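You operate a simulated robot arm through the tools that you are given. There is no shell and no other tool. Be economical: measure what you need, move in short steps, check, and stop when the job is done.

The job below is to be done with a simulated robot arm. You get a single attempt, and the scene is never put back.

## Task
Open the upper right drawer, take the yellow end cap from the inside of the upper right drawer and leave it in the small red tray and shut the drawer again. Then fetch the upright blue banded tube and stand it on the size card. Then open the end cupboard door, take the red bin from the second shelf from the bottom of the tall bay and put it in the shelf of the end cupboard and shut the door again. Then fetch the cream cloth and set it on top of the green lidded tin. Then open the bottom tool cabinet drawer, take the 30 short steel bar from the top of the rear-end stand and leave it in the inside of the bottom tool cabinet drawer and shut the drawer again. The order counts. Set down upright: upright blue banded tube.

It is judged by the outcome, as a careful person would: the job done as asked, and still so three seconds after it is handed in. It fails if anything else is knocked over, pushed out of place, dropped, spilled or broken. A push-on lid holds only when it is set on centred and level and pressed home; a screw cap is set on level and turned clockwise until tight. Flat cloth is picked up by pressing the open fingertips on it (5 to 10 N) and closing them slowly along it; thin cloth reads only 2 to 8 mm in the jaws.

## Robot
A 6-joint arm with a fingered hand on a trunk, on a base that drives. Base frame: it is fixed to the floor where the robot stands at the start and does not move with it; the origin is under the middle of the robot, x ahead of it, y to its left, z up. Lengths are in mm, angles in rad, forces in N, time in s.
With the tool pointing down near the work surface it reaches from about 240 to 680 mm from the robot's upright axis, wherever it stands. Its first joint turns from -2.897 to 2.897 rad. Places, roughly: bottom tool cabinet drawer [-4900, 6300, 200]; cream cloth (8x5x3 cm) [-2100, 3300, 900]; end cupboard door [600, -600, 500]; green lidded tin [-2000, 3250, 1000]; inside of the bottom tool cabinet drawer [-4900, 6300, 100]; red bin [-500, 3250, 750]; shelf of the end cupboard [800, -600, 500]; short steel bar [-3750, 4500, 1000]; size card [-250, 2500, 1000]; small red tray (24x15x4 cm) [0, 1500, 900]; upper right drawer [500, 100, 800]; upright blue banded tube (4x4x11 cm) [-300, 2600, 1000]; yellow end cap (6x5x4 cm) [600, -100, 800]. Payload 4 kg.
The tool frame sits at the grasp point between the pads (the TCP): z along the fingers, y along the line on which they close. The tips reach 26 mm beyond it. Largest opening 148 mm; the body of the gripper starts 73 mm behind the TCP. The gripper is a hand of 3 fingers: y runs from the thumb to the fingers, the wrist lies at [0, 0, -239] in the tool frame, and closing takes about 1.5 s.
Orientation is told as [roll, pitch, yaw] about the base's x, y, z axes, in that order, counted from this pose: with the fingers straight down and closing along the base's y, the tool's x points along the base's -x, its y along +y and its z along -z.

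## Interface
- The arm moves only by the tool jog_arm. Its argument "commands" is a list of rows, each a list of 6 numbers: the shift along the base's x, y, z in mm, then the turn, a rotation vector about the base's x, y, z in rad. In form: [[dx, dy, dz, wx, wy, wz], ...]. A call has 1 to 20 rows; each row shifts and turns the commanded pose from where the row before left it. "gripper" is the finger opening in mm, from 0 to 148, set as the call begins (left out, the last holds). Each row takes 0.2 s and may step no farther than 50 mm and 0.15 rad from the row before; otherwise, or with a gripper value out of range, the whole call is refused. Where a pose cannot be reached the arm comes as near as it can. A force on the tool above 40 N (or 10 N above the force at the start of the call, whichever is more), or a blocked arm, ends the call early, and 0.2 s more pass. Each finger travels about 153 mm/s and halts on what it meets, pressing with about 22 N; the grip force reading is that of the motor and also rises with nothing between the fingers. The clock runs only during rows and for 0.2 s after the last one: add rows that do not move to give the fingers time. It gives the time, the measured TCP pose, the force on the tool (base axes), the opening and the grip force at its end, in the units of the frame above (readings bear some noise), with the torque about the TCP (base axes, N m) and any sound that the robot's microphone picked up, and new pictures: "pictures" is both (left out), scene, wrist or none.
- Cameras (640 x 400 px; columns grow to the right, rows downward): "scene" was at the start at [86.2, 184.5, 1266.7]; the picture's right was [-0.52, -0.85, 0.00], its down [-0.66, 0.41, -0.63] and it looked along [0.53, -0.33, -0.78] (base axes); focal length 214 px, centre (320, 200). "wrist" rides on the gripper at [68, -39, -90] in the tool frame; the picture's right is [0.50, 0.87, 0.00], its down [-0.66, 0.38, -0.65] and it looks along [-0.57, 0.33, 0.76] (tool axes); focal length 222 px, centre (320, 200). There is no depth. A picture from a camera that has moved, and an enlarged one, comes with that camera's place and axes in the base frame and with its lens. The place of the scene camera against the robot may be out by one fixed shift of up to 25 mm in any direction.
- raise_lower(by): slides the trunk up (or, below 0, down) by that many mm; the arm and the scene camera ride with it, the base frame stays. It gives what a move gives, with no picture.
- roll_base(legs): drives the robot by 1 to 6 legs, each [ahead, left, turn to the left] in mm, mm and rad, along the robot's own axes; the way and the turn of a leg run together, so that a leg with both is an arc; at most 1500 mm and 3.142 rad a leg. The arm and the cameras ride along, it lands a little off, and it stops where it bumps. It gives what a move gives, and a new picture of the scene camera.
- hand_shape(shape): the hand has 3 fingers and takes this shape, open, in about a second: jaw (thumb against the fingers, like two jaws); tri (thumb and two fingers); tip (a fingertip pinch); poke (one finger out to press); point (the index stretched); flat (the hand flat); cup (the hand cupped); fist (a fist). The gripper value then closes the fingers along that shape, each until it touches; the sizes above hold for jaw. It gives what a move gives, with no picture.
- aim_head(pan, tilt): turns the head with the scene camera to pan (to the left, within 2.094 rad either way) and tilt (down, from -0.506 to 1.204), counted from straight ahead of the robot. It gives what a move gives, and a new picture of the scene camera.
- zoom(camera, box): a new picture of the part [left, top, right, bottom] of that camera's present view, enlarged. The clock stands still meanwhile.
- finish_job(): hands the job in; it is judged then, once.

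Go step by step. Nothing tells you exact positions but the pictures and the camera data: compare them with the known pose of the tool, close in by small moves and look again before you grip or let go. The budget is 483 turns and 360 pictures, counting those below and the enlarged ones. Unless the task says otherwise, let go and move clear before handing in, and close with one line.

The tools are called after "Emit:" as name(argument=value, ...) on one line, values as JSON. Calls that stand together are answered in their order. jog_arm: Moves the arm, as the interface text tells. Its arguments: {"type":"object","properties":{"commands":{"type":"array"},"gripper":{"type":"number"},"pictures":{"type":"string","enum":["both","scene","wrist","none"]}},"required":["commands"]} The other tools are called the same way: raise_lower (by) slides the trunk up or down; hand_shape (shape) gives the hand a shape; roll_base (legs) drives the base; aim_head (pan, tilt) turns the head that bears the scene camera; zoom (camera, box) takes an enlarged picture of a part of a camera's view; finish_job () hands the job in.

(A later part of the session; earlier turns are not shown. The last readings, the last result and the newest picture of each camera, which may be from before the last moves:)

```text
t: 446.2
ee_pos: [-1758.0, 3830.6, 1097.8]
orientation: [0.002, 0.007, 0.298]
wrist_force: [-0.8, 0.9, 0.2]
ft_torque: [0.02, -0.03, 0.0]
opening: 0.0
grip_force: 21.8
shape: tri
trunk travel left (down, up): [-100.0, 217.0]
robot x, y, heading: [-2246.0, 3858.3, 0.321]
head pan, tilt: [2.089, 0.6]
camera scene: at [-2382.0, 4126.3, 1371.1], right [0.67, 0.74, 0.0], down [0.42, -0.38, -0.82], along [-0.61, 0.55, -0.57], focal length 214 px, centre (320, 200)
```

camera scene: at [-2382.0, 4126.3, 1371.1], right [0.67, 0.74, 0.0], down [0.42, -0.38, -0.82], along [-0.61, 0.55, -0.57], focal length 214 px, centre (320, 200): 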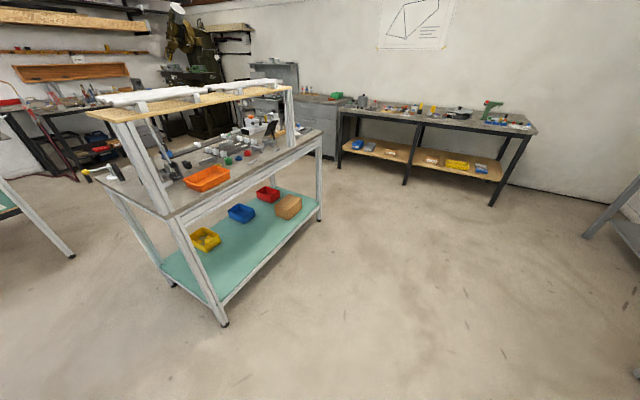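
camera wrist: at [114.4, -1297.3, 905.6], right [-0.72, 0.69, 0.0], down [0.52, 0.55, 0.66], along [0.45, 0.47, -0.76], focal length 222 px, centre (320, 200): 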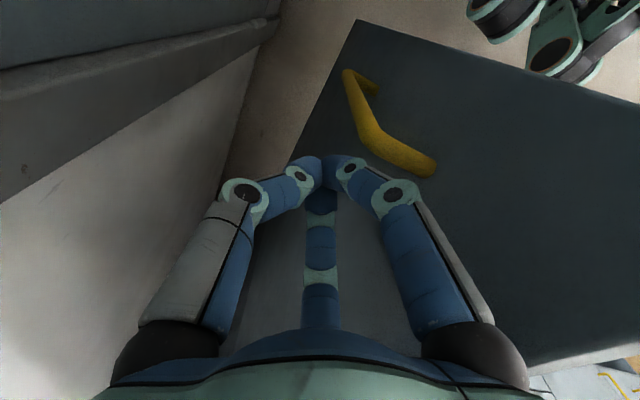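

Emit:
roll_base(legs=[[0, 0, -1.586]])

Emit:
aim_head(pan=0.0, tilt=0.75)

```text
t: 450.5
ee_pos: [-2277.3, 3368.1, 1097.8]
orientation: [0.004, 0.008, -1.288]
wrist_force: [-0.2, -0.2, -0.6]
ft_torque: [0.0, -0.03, -0.03]
opening: 0.0
grip_force: 22.0
shape: tri
trunk travel left (down, up): [-100.0, 217.0]
robot x, y, heading: [-2241.1, 3854.9, -1.267]
head pan, tilt: [2.089, 0.6]
camera scene: at [-1986.0, 4002.5, 1371.1], right [0.73, -0.68, 0.0], down [-0.38, -0.41, -0.83], along [0.56, 0.6, -0.56], focal length 214 px, centre (320, 200)
```

scene: 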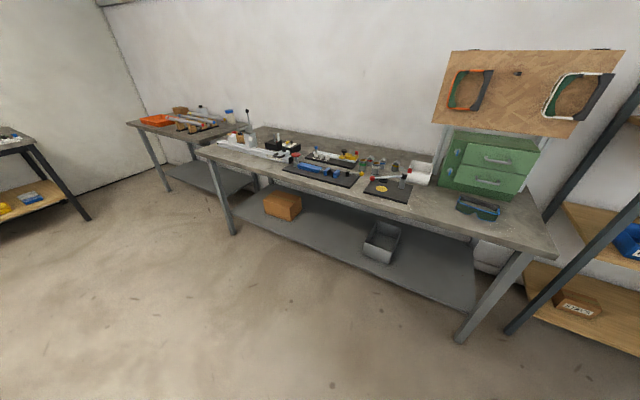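

```text
t: 452.5
ee_pos: [-2276.4, 3367.6, 1097.4]
orientation: [0.005, 0.007, -1.289]
wrist_force: [0.0, -0.2, 0.8]
ft_torque: [-0.01, -0.02, -0.02]
opening: 0.0
grip_force: 22.5
shape: tri
trunk travel left (down, up): [-100.0, 217.0]
robot x, y, heading: [-2244.7, 3856.5, -1.26]
head pan, tilt: [0.0, 0.75]
camera scene: at [-2021.2, 3858.6, 1358.2], right [-0.95, -0.3, 0.0], down [-0.2, 0.65, -0.73], along [0.22, -0.7, -0.68], focal length 214 px, centre (320, 200)
```

scene: 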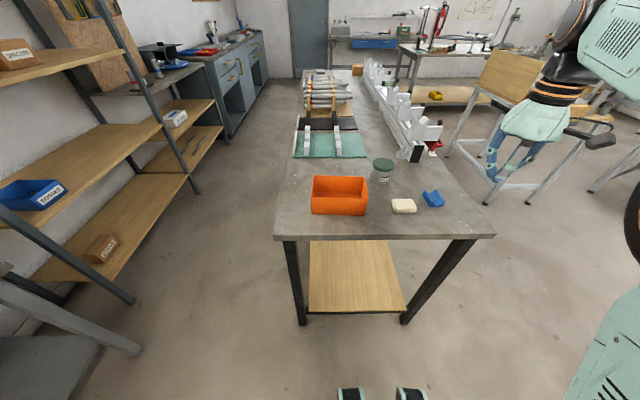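

Emit:
zoom(camera="scene", box=[300, 140, 460, 240])

```text
4.00 times, centred on (380, 190) of scene
camera zoom: at [-2021.2, 3858.6, 1358.2], right [-0.95, -0.3, 0.0], down [-0.2, 0.65, -0.73], along [0.22, -0.7, -0.68], focal length 858 px, centre (80, 240)
```

zoom: 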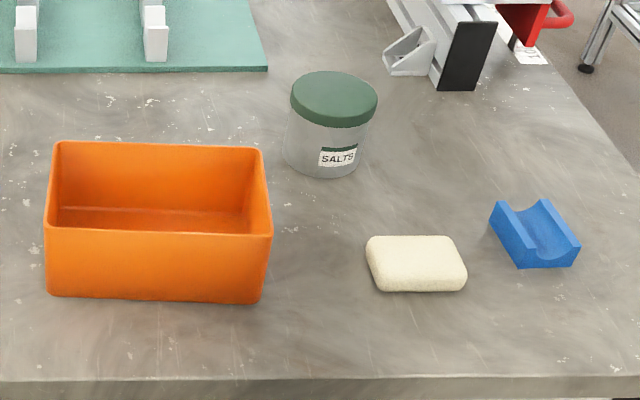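

The cream cloth is a folded pad (8×5×3 cm), and the tin has a flat green lid. I move closer, and turn the hand so thumb and fingers take the pad across its 5 cm side.

Emit:
roll_base(legs=[[80, 0, 0]])

Emit:
jog_arm(commands=[[10, 3, -8, 0, 0, -0.1428], [10, 3, -8, 0, 0, -0.1428], [10, 3, -8, 0, 0, -0.1428], [10, 3, -8, 0, 0, -0.1428], [10, 3, -8, 0, 0, -0.1428], [10, 3, -8, 0, 0, -0.1428], [10, 3, -8, 0, 0, -0.1428], [10, 3, -8, 0, 0, -0.1428], [10, 3, -8, 0, 0, -0.1428], [10, 3, -8, 0, 0, -0.1428], [10, 3, -8, 0, 0, -0.1428]], gripper=100, pictures="both")

```text
t: 453.5
ee_pos: [-2252.3, 3290.1, 1097.0]
orientation: [0.004, 0.009, -1.289]
wrist_force: [0.7, 0.4, 0.2]
ft_torque: [-0.01, 0.0, -0.02]
opening: 0.0
grip_force: 21.7
shape: tri
trunk travel left (down, up): [-100.0, 217.0]
robot x, y, heading: [-2221.4, 3782.0, -1.263]
head pan, tilt: [0.0, 0.75]
camera scene: at [-1997.0, 3781.2, 1358.2], right [-0.95, -0.3, 0.0], down [-0.2, 0.65, -0.73], along [0.22, -0.7, -0.68], focal length 214 px, centre (320, 200)
```

scene: 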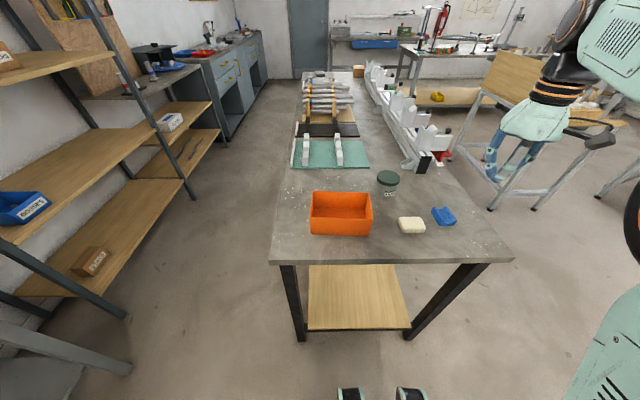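

```text
t: 455.9
ee_pos: [-2143.2, 3324.9, 1010.4]
orientation: [0.005, 0.007, -2.86]
wrist_force: [0.1, 0.0, -0.3]
ft_torque: [0.04, 0.0, 0.01]
opening: 100.2
grip_force: 0.1
shape: tri
trunk travel left (down, up): [-100.0, 217.0]
robot x, y, heading: [-2224.4, 3778.8, -1.265]
head pan, tilt: [0.0, 0.75]
camera scene: at [-1997.1, 3782.2, 1358.2], right [-0.95, -0.3, 0.0], down [-0.2, 0.65, -0.73], along [0.22, -0.7, -0.68], focal length 214 px, centre (320, 200)
camera wrist: at [-2091.2, 3381.7, 1100.4], right [0.72, -0.69, 0.01], down [-0.53, -0.54, 0.65], along [-0.45, -0.47, -0.76], focal length 222 px, centre (320, 200)
```

scene: 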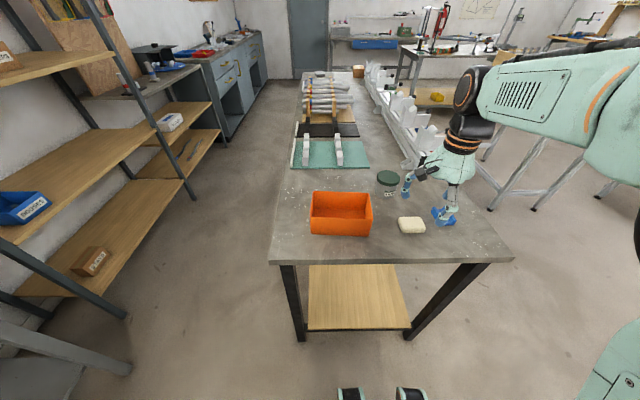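
wrist: 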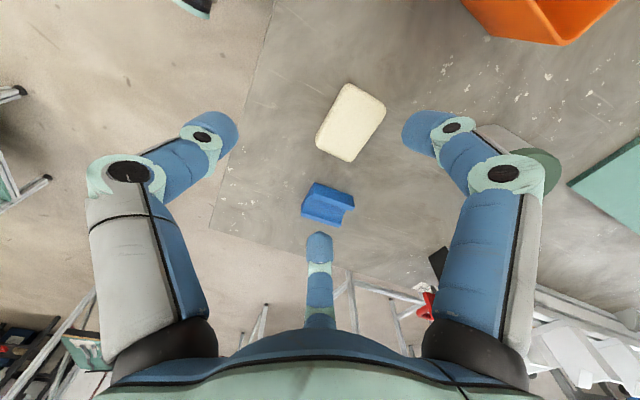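

Emit:
jog_arm(commands=[[5, -20, -30, 0, 0, 0], [5, -20, -35, 0, 0, 0], [1, -2, -40, 0, 0, 0]], gripper=85, pictures="wrist")

```text
t: 456.7
ee_pos: [-2129.7, 3281.7, 903.9]
orientation: [0.004, 0.006, -2.859]
wrist_force: [0.1, 0.1, -0.2]
ft_torque: [0.0, 0.02, 0.01]
opening: 85.3
grip_force: 0.1
shape: tri
trunk travel left (down, up): [-100.0, 217.0]
robot x, y, heading: [-2222.7, 3776.9, -1.267]
head pan, tilt: [0.0, 0.75]
camera wrist: at [-2077.7, 3338.0, 995.0], right [0.72, -0.69, 0.01], down [-0.53, -0.55, 0.65], along [-0.45, -0.47, -0.76], focal length 222 px, centre (320, 200)
```

wrist: 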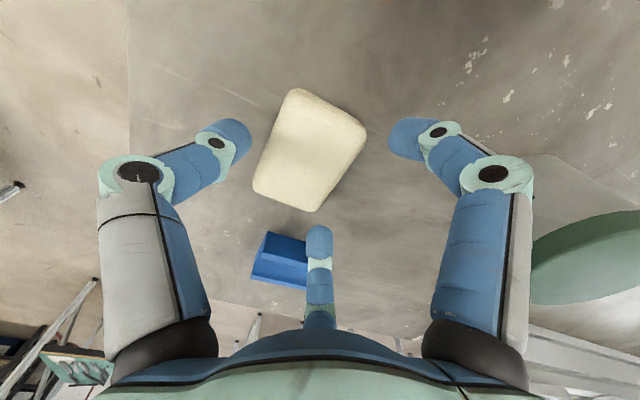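

The pad's top is at z≈867, centred near [-2130, 3294]. I descend around it and close.

Emit:
jog_arm(commands=[[-1, 4, -12, 0, 0, 0], [0, 0, -12, 0, 0, 0], [0, 0, -8, 0, 0, 0]], pictures="wrist")

Emit:
jog_arm(commands=[[0, 0, 0, 0, 0, 0], [0, 0, 0, 0, 0, 0], [0, 0, 0, 0, 0, 0], [0, 0, 0, 0, 0, 0], [0, 0, 0, 0, 0, 0], [0, 0, 0, 0, 0, 0], [0, 0, 0, 0, 0, 0]], gripper=25, pictures="wrist")

```text
t: 457.4
ee_pos: [-2130.2, 3284.7, 886.3]
orientation: [0.018, 0.006, -2.858]
wrist_force: [-0.9, 2.9, 22.0]
ft_torque: [0.6, 0.35, -0.11]
opening: 85.1
grip_force: 0.1
shape: tri
trunk travel left (down, up): [-100.0, 217.0]
robot x, y, heading: [-2220.9, 3779.1, -1.263]
head pan, tilt: [0.0, 0.75]
stopped in row 3: the force on the tool passed its limit at 49 N (the readings are from after the stop); the commanded pose is now the measured one
camera wrist: at [-2079.0, 3342.5, 976.7], right [0.72, -0.69, 0.02], down [-0.53, -0.54, 0.66], along [-0.44, -0.48, -0.75], focal length 222 px, centre (320, 200)
```

wrist: 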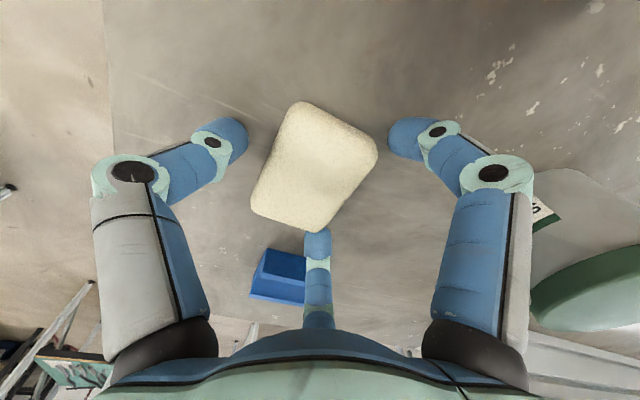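

```text
t: 459.2
ee_pos: [-2131.1, 3283.9, 887.1]
orientation: [0.016, 0.004, -2.859]
wrist_force: [-2.3, 7.3, 22.5]
ft_torque: [1.08, 0.32, -0.02]
opening: 55.9
grip_force: 21.9
shape: tri
trunk travel left (down, up): [-100.0, 217.0]
robot x, y, heading: [-2223.6, 3782.9, -1.26]
head pan, tilt: [0.0, 0.75]
stopped in row 7: the force on the tool passed its limit at 40 N (the readings are from after the stop); the commanded pose is now the measured one
camera wrist: at [-2079.5, 3343.4, 976.7], right [0.72, -0.69, 0.02], down [-0.53, -0.54, 0.66], along [-0.45, -0.48, -0.75], focal length 222 px, centre (320, 200)
```

wrist: 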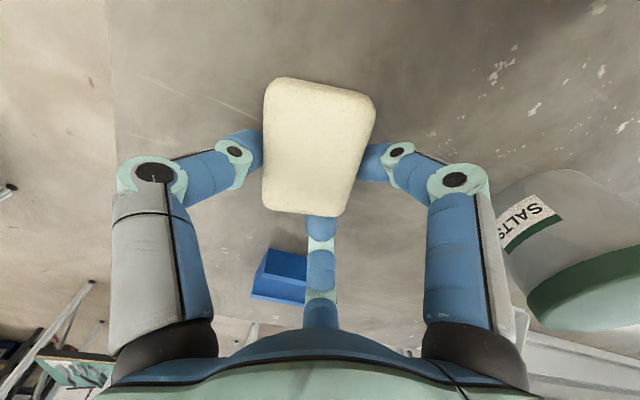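

The table is at z≈860. The pad turned a little but is held by all three fingers. I lift it.

Emit:
jog_arm(commands=[[0, 0, 5, 0, 0, 0], [0, 0, 20, 0, 0, 0], [0, 0, 40, 0, 0, 0], [0, 0, 40, 0, 0, 0]], gripper=20, pictures="both")

```text
t: 460.2
ee_pos: [-2132.5, 3282.3, 989.7]
orientation: [0.014, 0.005, -2.858]
wrist_force: [-0.7, -0.4, 0.7]
ft_torque: [-0.01, 0.01, 0.01]
opening: 53.7
grip_force: 21.7
shape: tri
trunk travel left (down, up): [-100.0, 217.0]
robot x, y, heading: [-2220.4, 3777.5, -1.264]
head pan, tilt: [0.0, 0.75]
camera scene: at [-1997.3, 3782.3, 1358.2], right [-0.95, -0.3, 0.0], down [-0.2, 0.65, -0.73], along [0.22, -0.7, -0.68], focal length 214 px, centre (320, 200)
camera wrist: at [-2079.6, 3340.7, 1080.4], right [0.72, -0.69, 0.02], down [-0.53, -0.54, 0.66], along [-0.45, -0.48, -0.76], focal length 222 px, centre (320, 200)
```

scene: 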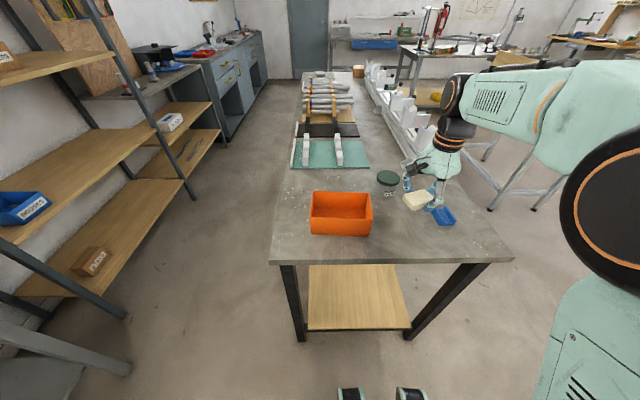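
wrist: 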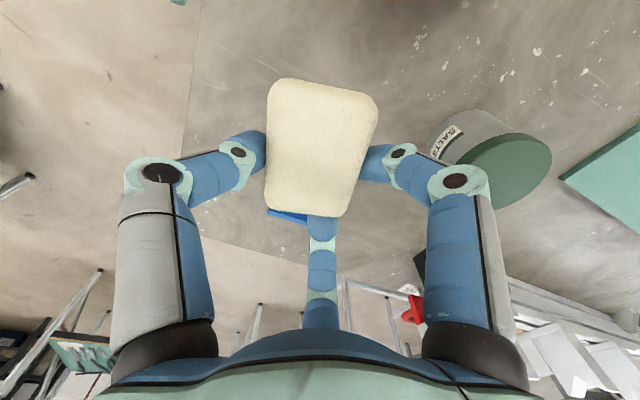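

Held. Now I bring it over the tin's lid, high enough, and check alignment.

Emit:
jog_arm(commands=[[12, -27, 15, 0, 0, 0], [12, -27, 15, 0, 0, 0], [12, -27, 10, 0, 0, 0], [12, -27, 10, 0, 0, 0]], pictures="both")

Emit:
zoom(camera="scene", box=[320, 120, 460, 220])

```text
t: 461.2
ee_pos: [-2081.4, 3175.7, 1035.0]
orientation: [0.01, 0.009, -2.859]
wrist_force: [0.4, -0.7, -0.2]
ft_torque: [0.01, 0.02, -0.01]
opening: 53.2
grip_force: 22.4
shape: tri
trunk travel left (down, up): [-100.0, 217.0]
robot x, y, heading: [-2222.6, 3775.8, -1.268]
head pan, tilt: [0.0, 0.75]
camera scene: at [-1996.8, 3780.2, 1358.0], right [-0.95, -0.3, 0.0], down [-0.2, 0.65, -0.73], along [0.22, -0.7, -0.68], focal length 214 px, centre (320, 200)
camera wrist: at [-2029.2, 3234.1, 1125.4], right [0.72, -0.69, 0.01], down [-0.53, -0.54, 0.65], along [-0.45, -0.48, -0.76], focal length 222 px, centre (320, 200)
```

scene: 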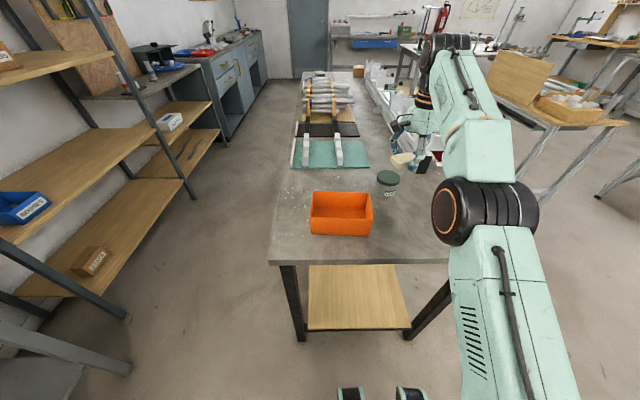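
wrist: 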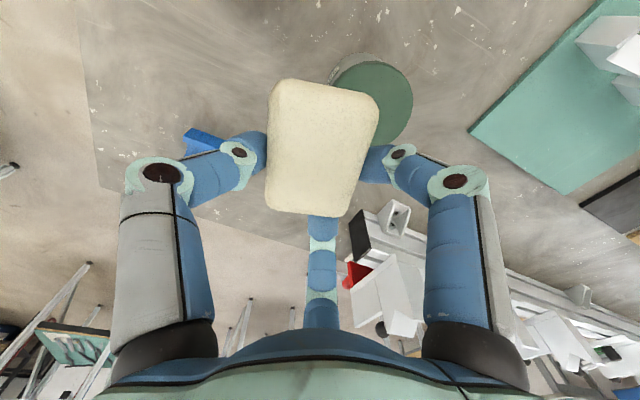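

```text
4.00 times, centred on (390, 170) of scene
camera zoom: at [-1996.8, 3780.2, 1358.0], right [-0.95, -0.3, 0.0], down [-0.2, 0.65, -0.73], along [0.22, -0.7, -0.68], focal length 858 px, centre (40, 320)
```

zoom: 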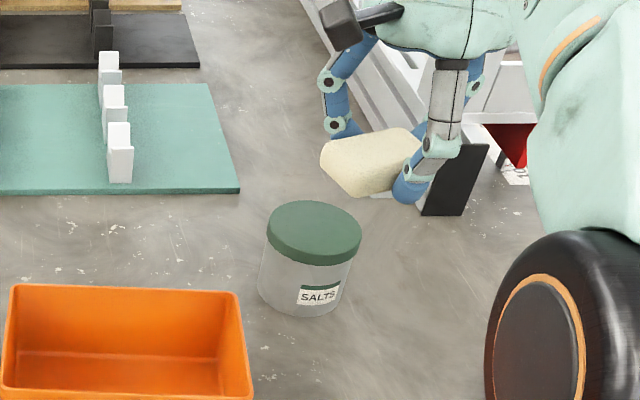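

Emit:
jog_arm(commands=[[11, -17, 0, 0, 0, 0], [11, -18, -10, 0, 0, 0], [0, 0, -25, 0, 0, 0]], pictures="wrist")

Emit:
zoom(camera="scene", box=[320, 120, 460, 220])

```text
t: 462.0
ee_pos: [-2068.2, 3169.0, 989.8]
orientation: [0.013, 0.007, -2.859]
wrist_force: [0.1, 0.2, 0.0]
ft_torque: [0.01, -0.01, 0.04]
opening: 53.0
grip_force: 22.3
shape: tri
out of reach, approached as far as the arm can: row 1, 2
trunk travel left (down, up): [-100.0, 217.0]
robot x, y, heading: [-2226.2, 3778.1, -1.273]
head pan, tilt: [0.0, 0.75]
camera wrist: at [-2016.5, 3227.3, 1081.0], right [0.72, -0.69, 0.02], down [-0.53, -0.54, 0.66], along [-0.45, -0.48, -0.76], focal length 222 px, centre (320, 200)
```

wrist: 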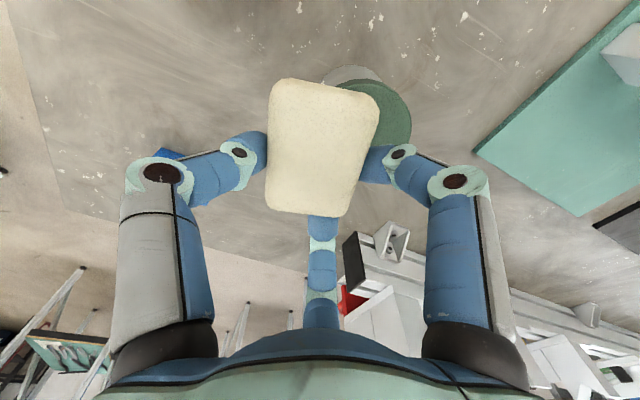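

```text
4.00 times, centred on (390, 170) of scene
camera zoom: at [-1997.3, 3782.2, 1358.2], right [-0.95, -0.3, 0.0], down [-0.2, 0.65, -0.73], along [0.22, -0.7, -0.68], focal length 858 px, centre (40, 320)
```

zoom: 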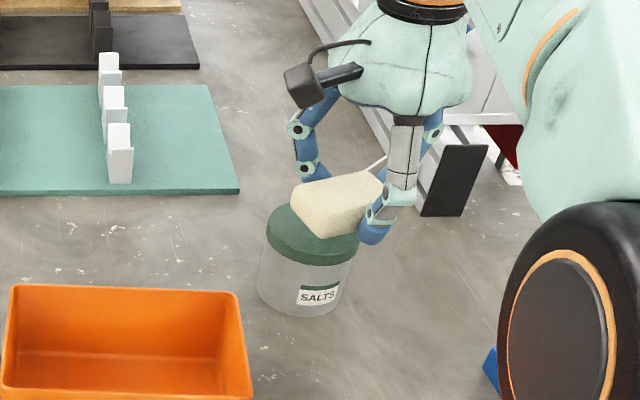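

Emit:
roll_base(legs=[[30, 0, 0]])

Emit:
zoom(camera="wrist", box=[160, 40, 480, 240])

Emit:
zoom(camera="scene", box=[320, 120, 460, 220])

```text
t: 462.8
ee_pos: [-2059.5, 3140.2, 988.9]
orientation: [0.015, 0.006, -2.859]
wrist_force: [0.0, -0.2, 0.2]
ft_torque: [0.0, 0.03, -0.02]
opening: 53.1
grip_force: 21.5
shape: tri
trunk travel left (down, up): [-100.0, 217.0]
robot x, y, heading: [-2209.4, 3752.4, -1.27]
head pan, tilt: [0.0, 0.75]
camera scene: at [-1988.0, 3752.7, 1358.1], right [-0.95, -0.3, 0.0], down [-0.2, 0.65, -0.73], along [0.22, -0.7, -0.68], focal length 214 px, centre (320, 200)
```

scene: 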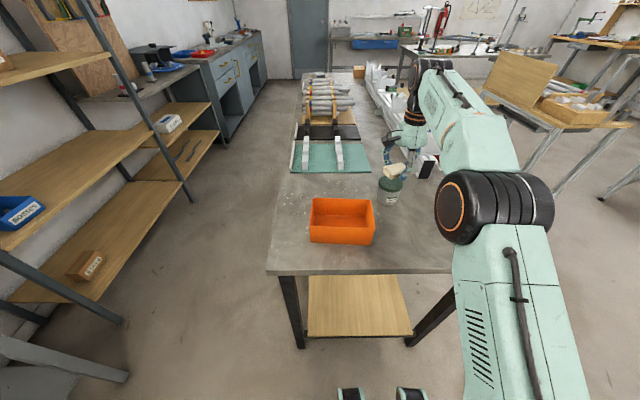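

```text
2.00 times, centred on (320, 140) of wrist
camera zoom: at [-2007.3, 3198.0, 1080.6], right [0.72, -0.69, 0.01], down [-0.53, -0.54, 0.65], along [-0.45, -0.48, -0.76], focal length 444 px, centre (320, 320)
```

zoom: 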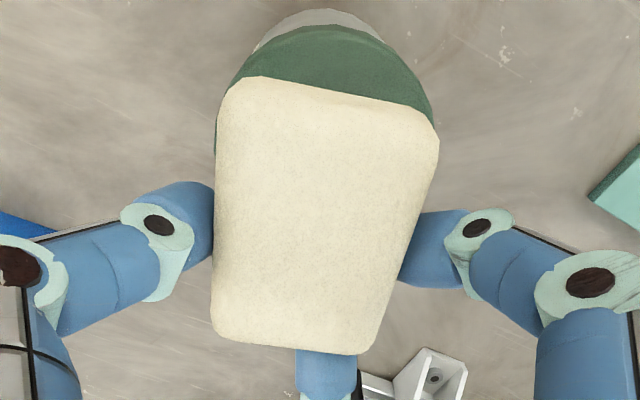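

```text
4.00 times, centred on (390, 170) of scene
camera zoom: at [-1988.0, 3752.7, 1358.1], right [-0.95, -0.3, 0.0], down [-0.2, 0.65, -0.73], along [0.22, -0.7, -0.68], focal length 858 px, centre (40, 320)
```

zoom: 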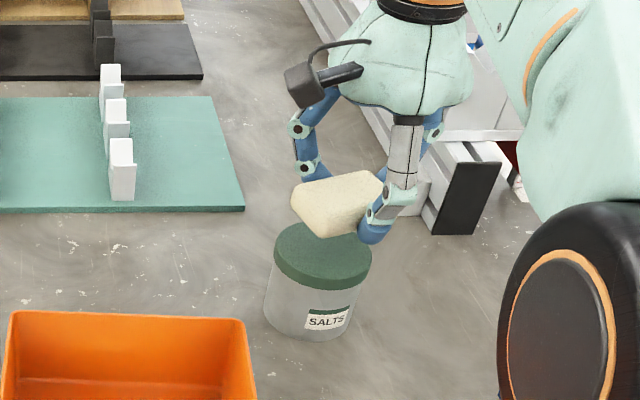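

Both cameras agree that the pad is centred over the lid. I lower until light contact.

Emit:
jog_arm(commands=[[0, 0, -8, 0, 0, 0], [0, 0, -4, 0, 0, 0], [0, 0, -2, 0, 0, 0], [0, 0, -2, 0, 0, 0], [0, 0, -2, 0, 0, 0]], pictures="none")

```text
t: 464.0
ee_pos: [-2060.4, 3140.3, 973.3]
orientation: [0.013, 0.006, -2.859]
wrist_force: [-0.5, 1.1, -0.9]
ft_torque: [-0.01, 0.01, -0.03]
opening: 52.9
grip_force: 21.5
shape: tri
trunk travel left (down, up): [-100.0, 217.0]
robot x, y, heading: [-2211.1, 3748.1, -1.267]
head pan, tilt: [0.0, 0.75]
```

Emit:
jog_arm(commands=[[0, 0, -2, 0, 0, 0], [0, 0, -2, 0, 0, 0], [0, 0, -2, 0, 0, 0]], pictures="none")

Emit:
zoom(camera="scene", box=[320, 120, 460, 220])

```text
t: 464.8
ee_pos: [-2058.7, 3139.8, 966.5]
orientation: [0.013, 0.006, -2.859]
wrist_force: [0.0, -0.7, 0.0]
ft_torque: [-0.02, -0.01, 0.0]
opening: 53.0
grip_force: 22.2
shape: tri
trunk travel left (down, up): [-100.0, 217.0]
robot x, y, heading: [-2210.1, 3747.1, -1.266]
head pan, tilt: [0.0, 0.75]
```

```text
4.00 times, centred on (390, 170) of scene
camera zoom: at [-1988.3, 3753.7, 1358.2], right [-0.95, -0.3, 0.0], down [-0.2, 0.65, -0.73], along [0.22, -0.7, -0.68], focal length 858 px, centre (40, 320)
```

zoom: 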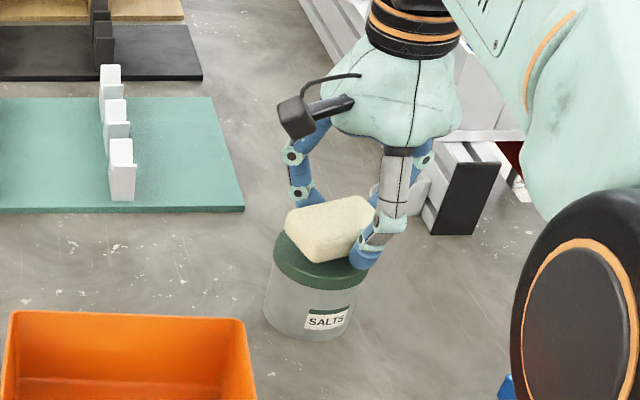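

Emit:
jog_arm(commands=[[0, 0, -1.5, 0, 0, 0], [0, 0, -1.5, 0, 0, 0], [0, 0, -1.5, 0, 0, 0], [0, 0, -1.5, 0, 0, 0]], pictures="none")

```text
t: 465.8
ee_pos: [-2060.2, 3139.8, 959.6]
orientation: [0.015, 0.004, -2.859]
wrist_force: [0.1, -0.2, -0.1]
ft_torque: [0.0, 0.04, -0.01]
opening: 53.2
grip_force: 22.0
shape: tri
trunk travel left (down, up): [-100.0, 217.0]
robot x, y, heading: [-2214.5, 3747.6, -1.266]
head pan, tilt: [0.0, 0.75]
```

Emit:
jog_arm(commands=[[0, 0, -1.5, 0, 0, 0], [0, 0, -1.5, 0, 0, 0], [0, 0, -1.5, 0, 0, 0], [0, 0, -1.5, 0, 0, 0], [0, 0, -1.5, 0, 0, 0]], pictures="none")

Emit:
zoom(camera="scene", box=[320, 120, 460, 220])

```text
t: 467.0
ee_pos: [-2059.8, 3141.4, 955.7]
orientation: [0.019, 0.008, -2.858]
wrist_force: [0.0, 1.1, 21.7]
ft_torque: [0.88, 0.16, 0.0]
opening: 53.2
grip_force: 21.7
shape: tri
trunk travel left (down, up): [-100.0, 217.0]
robot x, y, heading: [-2215.4, 3750.3, -1.266]
head pan, tilt: [0.0, 0.75]
```

```text
4.00 times, centred on (390, 170) of scene
camera zoom: at [-1988.9, 3755.7, 1358.5], right [-0.95, -0.3, 0.0], down [-0.2, 0.65, -0.73], along [0.22, -0.7, -0.68], focal length 858 px, centre (40, 320)
```

zoom: 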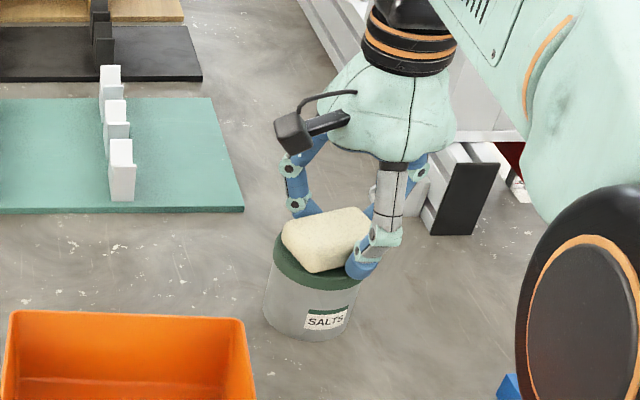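

Contact made. I ease up and open the fingers, then rise.

Emit:
jog_arm(commands=[[0, 0, 1.5, 0, 0, 0], [0, 0, 0, 0, 0, 0]], pictures="none")

Emit:
jog_arm(commands=[[0, 0, 0, 0, 0, 0], [0, 0, 0, 0, 0, 0], [0, 0, 0, 0, 0, 0]], gripper=85, pictures="wrist")

Emit:
jog_arm(commands=[[0, 0, 10, 0, 0, 0], [0, 0, 25, 0, 0, 0], [0, 0, 35, 0, 0, 0]], pictures="scene")

Emit:
zoom(camera="scene", box=[320, 120, 460, 220])

```text
t: 467.6
ee_pos: [-2059.0, 3141.9, 955.6]
orientation: [0.016, 0.006, -2.858]
wrist_force: [-0.8, 0.3, 18.3]
ft_torque: [0.74, 0.13, 0.02]
opening: 53.2
grip_force: 22.2
shape: tri
trunk travel left (down, up): [-100.0, 217.0]
robot x, y, heading: [-2213.7, 3752.6, -1.266]
head pan, tilt: [0.0, 0.75]
```

```text
t: 468.4
ee_pos: [-2059.7, 3139.9, 955.4]
orientation: [0.014, 0.005, -2.859]
wrist_force: [-1.9, -0.8, 9.7]
ft_torque: [-0.07, -0.38, -0.05]
opening: 81.8
grip_force: 0.0
shape: tri
trunk travel left (down, up): [-100.0, 217.0]
robot x, y, heading: [-2213.6, 3749.3, -1.266]
head pan, tilt: [0.0, 0.75]
camera wrist: at [-2007.9, 3199.0, 1045.8], right [0.72, -0.69, 0.02], down [-0.53, -0.54, 0.66], along [-0.45, -0.48, -0.76], focal length 222 px, centre (320, 200)
```

wrist: 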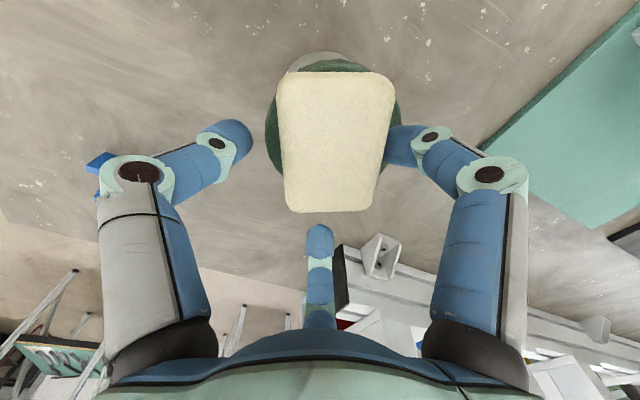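

```text
t: 469.2
ee_pos: [-2061.2, 3145.8, 1022.1]
orientation: [0.013, 0.006, -2.86]
wrist_force: [-0.7, -0.1, 0.3]
ft_torque: [-0.01, -0.04, 0.01]
opening: 84.4
grip_force: 0.1
shape: tri
out of reach, approached as far as the arm can: row 3
trunk travel left (down, up): [-100.0, 217.0]
robot x, y, heading: [-2212.5, 3749.7, -1.269]
head pan, tilt: [0.0, 0.75]
camera scene: at [-1988.6, 3754.8, 1358.3], right [-0.95, -0.3, 0.0], down [-0.2, 0.65, -0.73], along [0.22, -0.7, -0.68], focal length 214 px, centre (320, 200)
```

scene: 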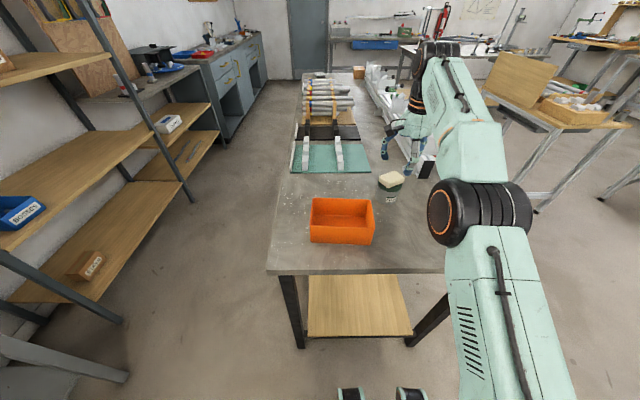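

```text
4.00 times, centred on (390, 170) of scene
camera zoom: at [-1988.6, 3754.8, 1358.3], right [-0.95, -0.3, 0.0], down [-0.2, 0.65, -0.73], along [0.22, -0.7, -0.68], focal length 858 px, centre (40, 320)
```

zoom: 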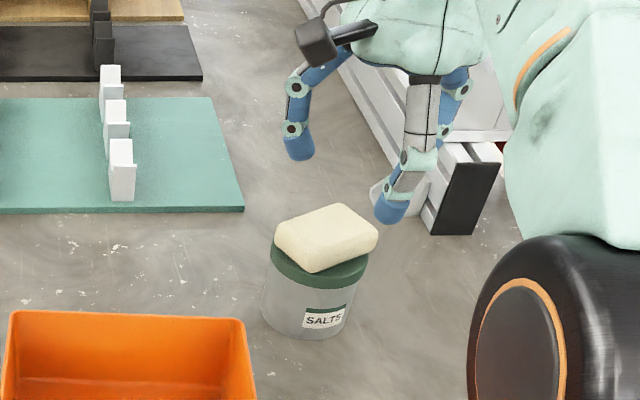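

The cloth rests centred on the tin's lid. Next the tool cabinet: I back away, turn around and drive toward the far wall.

Emit:
roll_base(legs=[[-500, 0, 0], [0, 0, 3.14]])

Emit:
roll_base(legs=[[1500, 250, 0], [350, 0, 0]])

Emit:
aim_head(pan=0.9, tilt=0.5)

```text
t: 479.5
ee_pos: [-2519.8, 4837.0, 1021.1]
orientation: [0.015, 0.005, 0.288]
wrist_force: [0.4, 0.2, 0.6]
ft_torque: [0.02, 0.0, 0.01]
opening: 84.6
grip_force: 0.1
shape: tri
trunk travel left (down, up): [-100.0, 217.0]
robot x, y, heading: [-2363.2, 4235.1, 1.88]
head pan, tilt: [0.0, 0.75]
camera scene: at [-2587.5, 4256.2, 1358.2], right [0.95, 0.3, 0.0], down [0.21, -0.65, -0.73], along [-0.22, 0.7, -0.68], focal length 214 px, centre (320, 200)
```

scene: 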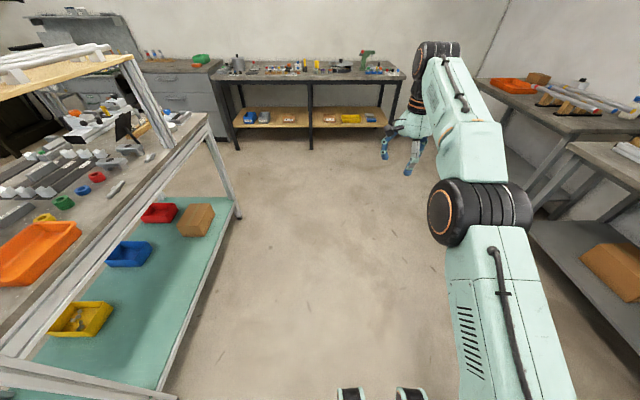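

```text
refused: leg 1 is longer than a leg can be; nothing moved
```

```text
t: 480.7
ee_pos: [-2519.6, 4837.4, 1021.9]
orientation: [0.013, 0.007, 0.287]
wrist_force: [0.5, 0.7, 0.9]
ft_torque: [0.0, 0.01, 0.03]
opening: 84.3
grip_force: 0.0
shape: tri
trunk travel left (down, up): [-100.0, 217.0]
robot x, y, heading: [-2364.0, 4233.6, 1.881]
head pan, tilt: [0.901, 0.499]
camera scene: at [-2647.3, 4209.4, 1380.2], right [0.35, 0.94, 0.0], down [0.45, -0.17, -0.88], along [-0.82, 0.31, -0.48], focal length 214 px, centre (320, 200)
```

scene: 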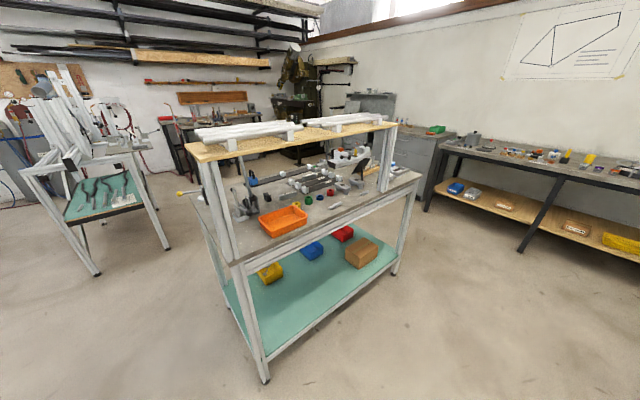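

Emit:
zoom(camera="scene", box=[180, 110, 430, 260])

```text
2.56 times, centred on (305, 185) of scene
camera zoom: at [-2647.3, 4209.4, 1380.2], right [0.35, 0.94, 0.0], down [0.45, -0.17, -0.88], along [-0.82, 0.31, -0.48], focal length 549 px, centre (358, 238)
```

zoom: 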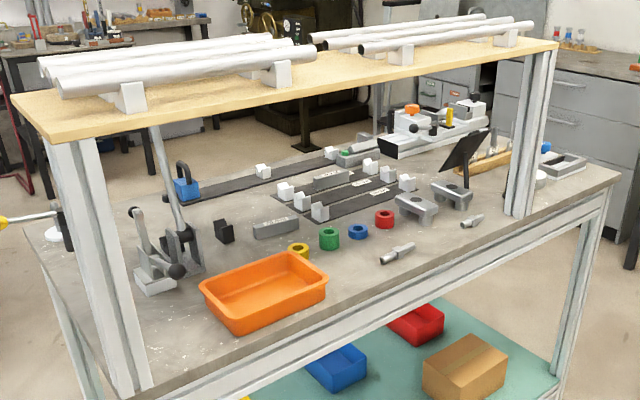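

Emit:
roll_base(legs=[[1000, 200, 0], [850, 0, 0]])

Emit:
roll_base(legs=[[0, 1000, 0]])

Emit:
aim_head(pan=0.4, tilt=0.7)

```text
t: 490.1
ee_pos: [-3265.8, 6541.6, 1020.5]
orientation: [0.014, 0.004, 0.289]
wrist_force: [0.0, -1.2, 0.6]
ft_torque: [0.04, 0.03, 0.02]
opening: 84.4
grip_force: 0.0
shape: tri
trunk travel left (down, up): [-100.0, 217.0]
robot x, y, heading: [-3111.7, 5935.7, 1.878]
head pan, tilt: [0.901, 0.499]
camera scene: at [-3393.4, 5913.8, 1380.2], right [0.35, 0.94, 0.0], down [0.45, -0.17, -0.88], along [-0.82, 0.31, -0.48], focal length 214 px, centre (320, 200)
```

scene: 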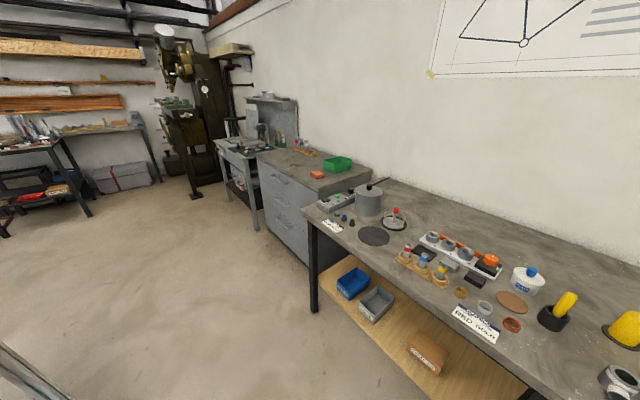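

```text
t: 499.1
ee_pos: [-4211.6, 6236.7, 1021.1]
orientation: [0.014, 0.004, 0.294]
wrist_force: [0.0, 0.0, -0.1]
ft_torque: [-0.04, -0.02, -0.05]
opening: 84.4
grip_force: 0.0
shape: tri
trunk travel left (down, up): [-100.0, 217.0]
robot x, y, heading: [-4054.7, 5634.0, 1.886]
head pan, tilt: [0.901, 0.499]
camera scene: at [-4334.9, 5608.4, 1380.2], right [0.35, 0.94, 0.0], down [0.45, -0.17, -0.88], along [-0.82, 0.31, -0.48], focal length 214 px, centre (320, 200)
```

scene: 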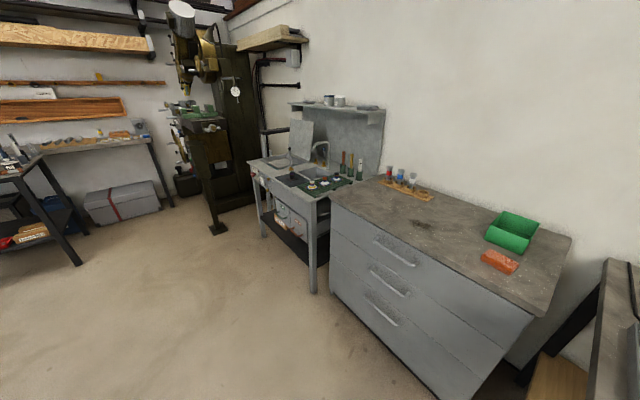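

```text
t: 500.1
ee_pos: [-4209.7, 6237.0, 1021.0]
orientation: [0.014, 0.006, 0.293]
wrist_force: [-0.2, 0.1, -0.8]
ft_torque: [-0.03, 0.01, 0.0]
opening: 84.3
grip_force: 0.1
shape: tri
trunk travel left (down, up): [-100.0, 217.0]
robot x, y, heading: [-4051.8, 5633.7, 1.884]
head pan, tilt: [0.4, 0.7]
camera scene: at [-4305.2, 5640.9, 1362.5], right [0.76, 0.66, 0.0], down [0.42, -0.49, -0.77], along [-0.5, 0.58, -0.64], focal length 214 px, centre (320, 200)
```

scene: 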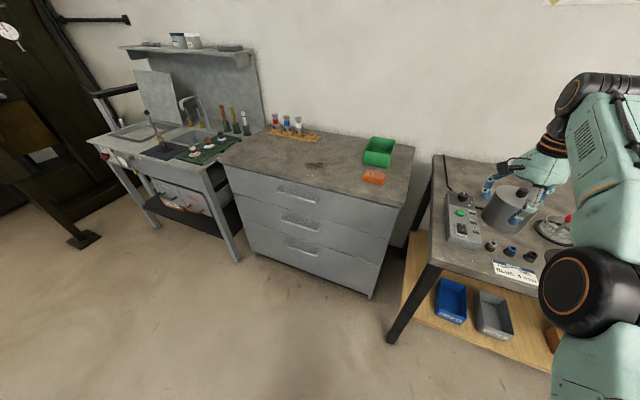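

The tool cabinet has three drawers; the bottom one has a bar handle at z≈340. My hand is near the pot on the bench, so I back off a little, and zoom in on the handle.

Emit:
roll_base(legs=[[-250, 0, 0]])

Emit:
zoom(camera="scene", box=[200, 120, 420, 280])

```text
t: 501.9
ee_pos: [-4134.5, 5997.2, 1022.5]
orientation: [0.016, 0.005, 0.297]
wrist_force: [-0.3, 0.0, -0.2]
ft_torque: [0.02, -0.01, 0.03]
opening: 84.7
grip_force: 0.1
shape: tri
trunk travel left (down, up): [-100.0, 217.0]
robot x, y, heading: [-3975.8, 5390.1, 1.886]
head pan, tilt: [0.4, 0.7]
camera scene: at [-4226.8, 5400.5, 1362.5], right [0.75, 0.66, 0.0], down [0.42, -0.48, -0.77], along [-0.5, 0.58, -0.64], focal length 214 px, centre (320, 200)
```

scene: 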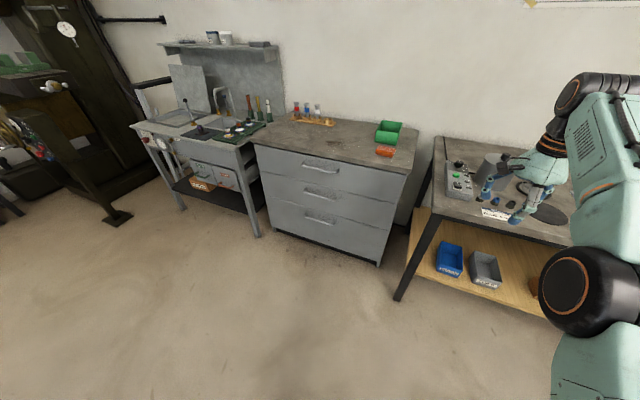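

```text
2.50 times, centred on (310, 200) of scene
camera zoom: at [-4226.8, 5400.5, 1362.5], right [0.75, 0.66, 0.0], down [0.42, -0.48, -0.77], along [-0.5, 0.58, -0.64], focal length 536 px, centre (345, 200)
```

zoom: 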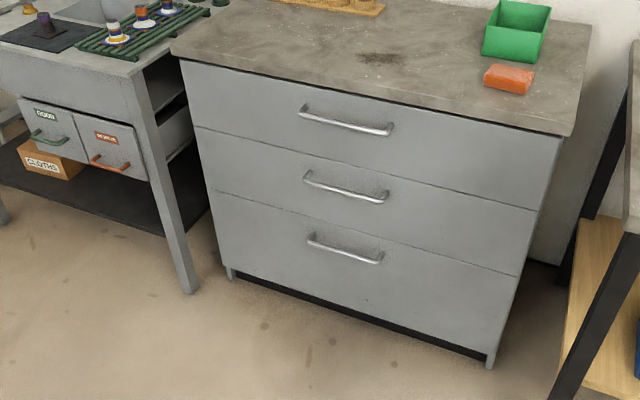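

The bottom drawer's bar is near [-4863, 6170, 329], facing the aisle. I lower the trunk, turn the hand forward with fingers closing vertically, and descend.

Emit:
raise_lower(by=-100)

Emit:
hand_shape(shape="jaw")

Emit:
jog_arm(commands=[[0, 0, -30, 0.1358, 0.0441, 0.002], [0, 0, -35, 0.1358, 0.0441, 0.002], [0, 0, -35, 0.1358, 0.0441, 0.002], [0, 0, -35, 0.1358, 0.0441, 0.002], [0, 0, -35, 0.1358, 0.0441, 0.002], [0, 0, -35, 0.1358, 0.0441, 0.002], [0, 0, -35, 0.1358, 0.0441, 0.002], [0, 0, -35, 0.1358, 0.0441, 0.002], [0, 0, -35, 0.1358, 0.0441, 0.002], [0, 0, -35, 0.1358, 0.0441, 0.002], [0, 0, -35, 0.1358, 0.0441, 0]], gripper=90, pictures="scene")

```text
t: 503.2
ee_pos: [-4134.0, 5996.6, 919.1]
orientation: [0.014, 0.006, 0.295]
wrist_force: [0.2, 0.1, -0.3]
ft_torque: [-0.01, 0.0, 0.01]
opening: 84.3
grip_force: 0.1
shape: tri
trunk travel left (down, up): [0.0, 317.0]
robot x, y, heading: [-3976.6, 5395.2, 1.888]
head pan, tilt: [0.4, 0.7]
```

```text
t: 504.1
ee_pos: [-4133.8, 5996.8, 920.8]
orientation: [0.014, 0.006, 0.298]
wrist_force: [0.3, 1.0, 0.1]
ft_torque: [0.03, 0.04, -0.02]
opening: 147.7
grip_force: 0.1
shape: jaw
trunk travel left (down, up): [0.0, 317.0]
robot x, y, heading: [-3973.1, 5393.3, 1.89]
head pan, tilt: [0.4, 0.7]
```

```text
t: 506.5
ee_pos: [-4138.4, 5979.4, 615.2]
orientation: [1.13, 0.083, 0.422]
wrist_force: [-0.2, 0.3, -0.3]
ft_torque: [-0.01, 0.01, 0.0]
opening: 90.1
grip_force: 0.0
shape: jaw
out of reach, approached as far as the arm can: row 5, 6, 7, 8, 9
trunk travel left (down, up): [0.0, 317.0]
robot x, y, heading: [-3976.3, 5391.3, 1.89]
head pan, tilt: [0.4, 0.7]
camera scene: at [-4236.3, 5429.5, 1263.1], right [0.75, 0.66, 0.0], down [0.42, -0.49, -0.76], along [-0.5, 0.58, -0.64], focal length 214 px, centre (320, 200)
```

scene: 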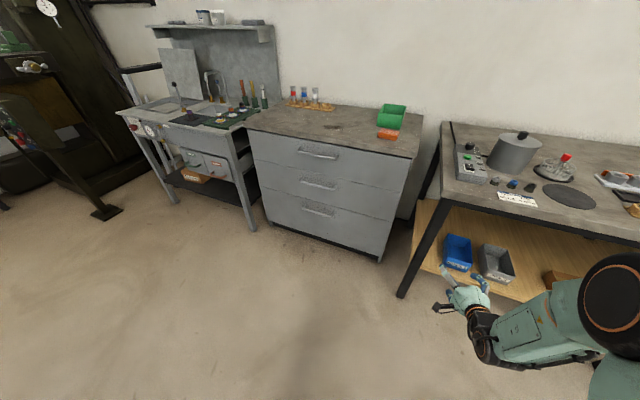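

Emit:
jog_arm(commands=[[0, 0, -35, 0.105, 0.034, -0.02], [0, 0, -35, 0.105, 0.034, -0.02], [0, 0, -35, 0.105, 0.034, -0.02], [0, 0, -35, 0.105, 0.034, -0.02], [0, 0, -35, 0, 0, 0], [0, 0, -35, 0, 0, 0], [0, 0, -30, 0, 0, 0], [0, 0, -30, 0, 0, 0]], pictures="wrist")

```text
t: 508.3
ee_pos: [-4077.3, 6032.2, 350.4]
orientation: [1.571, 0.046, 0.383]
wrist_force: [0.0, 0.7, -0.3]
ft_torque: [0.01, 0.03, 0.0]
opening: 90.1
grip_force: 0.0
shape: jaw
out of reach, approached as far as the arm can: row 1, 2, 3, 4, 5
trunk travel left (down, up): [0.0, 317.0]
robot x, y, heading: [-3975.3, 5389.6, 1.882]
head pan, tilt: [0.4, 0.7]
camera wrist: at [-4109.1, 5923.7, 315.1], right [-0.43, -0.17, 0.89], down [0.87, -0.36, 0.35], along [0.26, 0.92, 0.3], focal length 222 px, centre (320, 200)
```

wrist: 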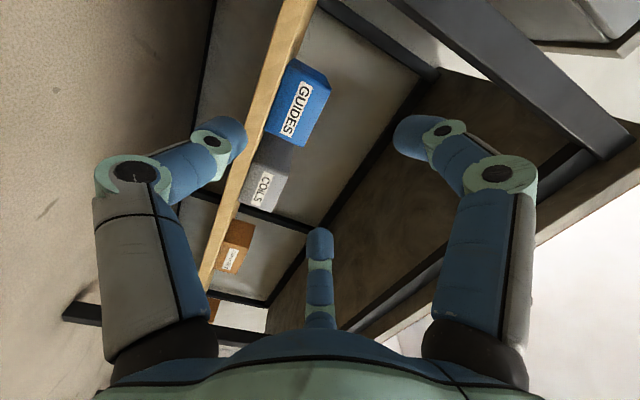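

The hand is horizontal at z 350. I square it, and drive left and forward toward the handle.

Emit:
jog_arm(commands=[[0, 0, -5, 0, 0, -0.04], [0, 0, -5, 0, 0, -0.035]], pictures="none")

Emit:
roll_base(legs=[[0, 700, -0.005], [200, 0, 0]])

Emit:
zoom(camera="wrist", box=[0, 0, 640, 400])

```text
t: 508.9
ee_pos: [-4076.2, 6033.4, 350.5]
orientation: [1.569, 0.046, 0.382]
wrist_force: [-0.3, 0.2, 0.1]
ft_torque: [-0.02, 0.0, 0.0]
opening: 90.6
grip_force: 0.1
shape: jaw
out of reach, approached as far as the arm can: row 1, 2
trunk travel left (down, up): [0.0, 317.0]
robot x, y, heading: [-3970.5, 5393.3, 1.889]
head pan, tilt: [0.4, 0.7]
```

```text
t: 516.6
ee_pos: [-4786.4, 6007.0, 350.3]
orientation: [1.568, 0.048, 0.367]
wrist_force: [0.5, -0.3, -0.2]
ft_torque: [-0.03, 0.03, 0.03]
opening: 90.3
grip_force: 0.0
shape: jaw
trunk travel left (down, up): [0.0, 317.0]
robot x, y, heading: [-4693.1, 5367.6, 1.875]
head pan, tilt: [0.4, 0.7]
camera scene: at [-4954.1, 5406.0, 1263.2], right [0.76, 0.65, 0.0], down [0.42, -0.49, -0.76], along [-0.49, 0.58, -0.64], focal length 214 px, centre (320, 200)
```

scene: 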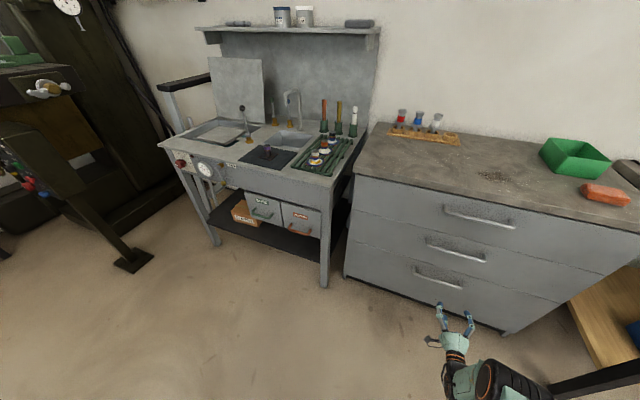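

```text
1.00 times, centred on (320, 200) of wrist (not enlarged: the box is as wide or as high as the picture)
camera zoom: at [-4819.5, 5898.2, 315.2], right [-0.43, -0.16, 0.89], down [0.86, -0.37, 0.35], along [0.27, 0.92, 0.3], focal length 222 px, centre (320, 200)
```

zoom: 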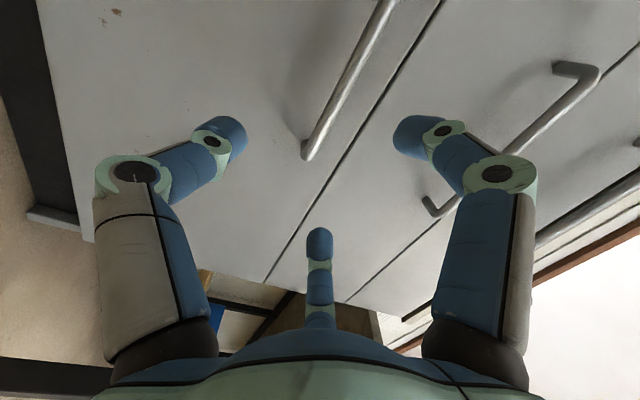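

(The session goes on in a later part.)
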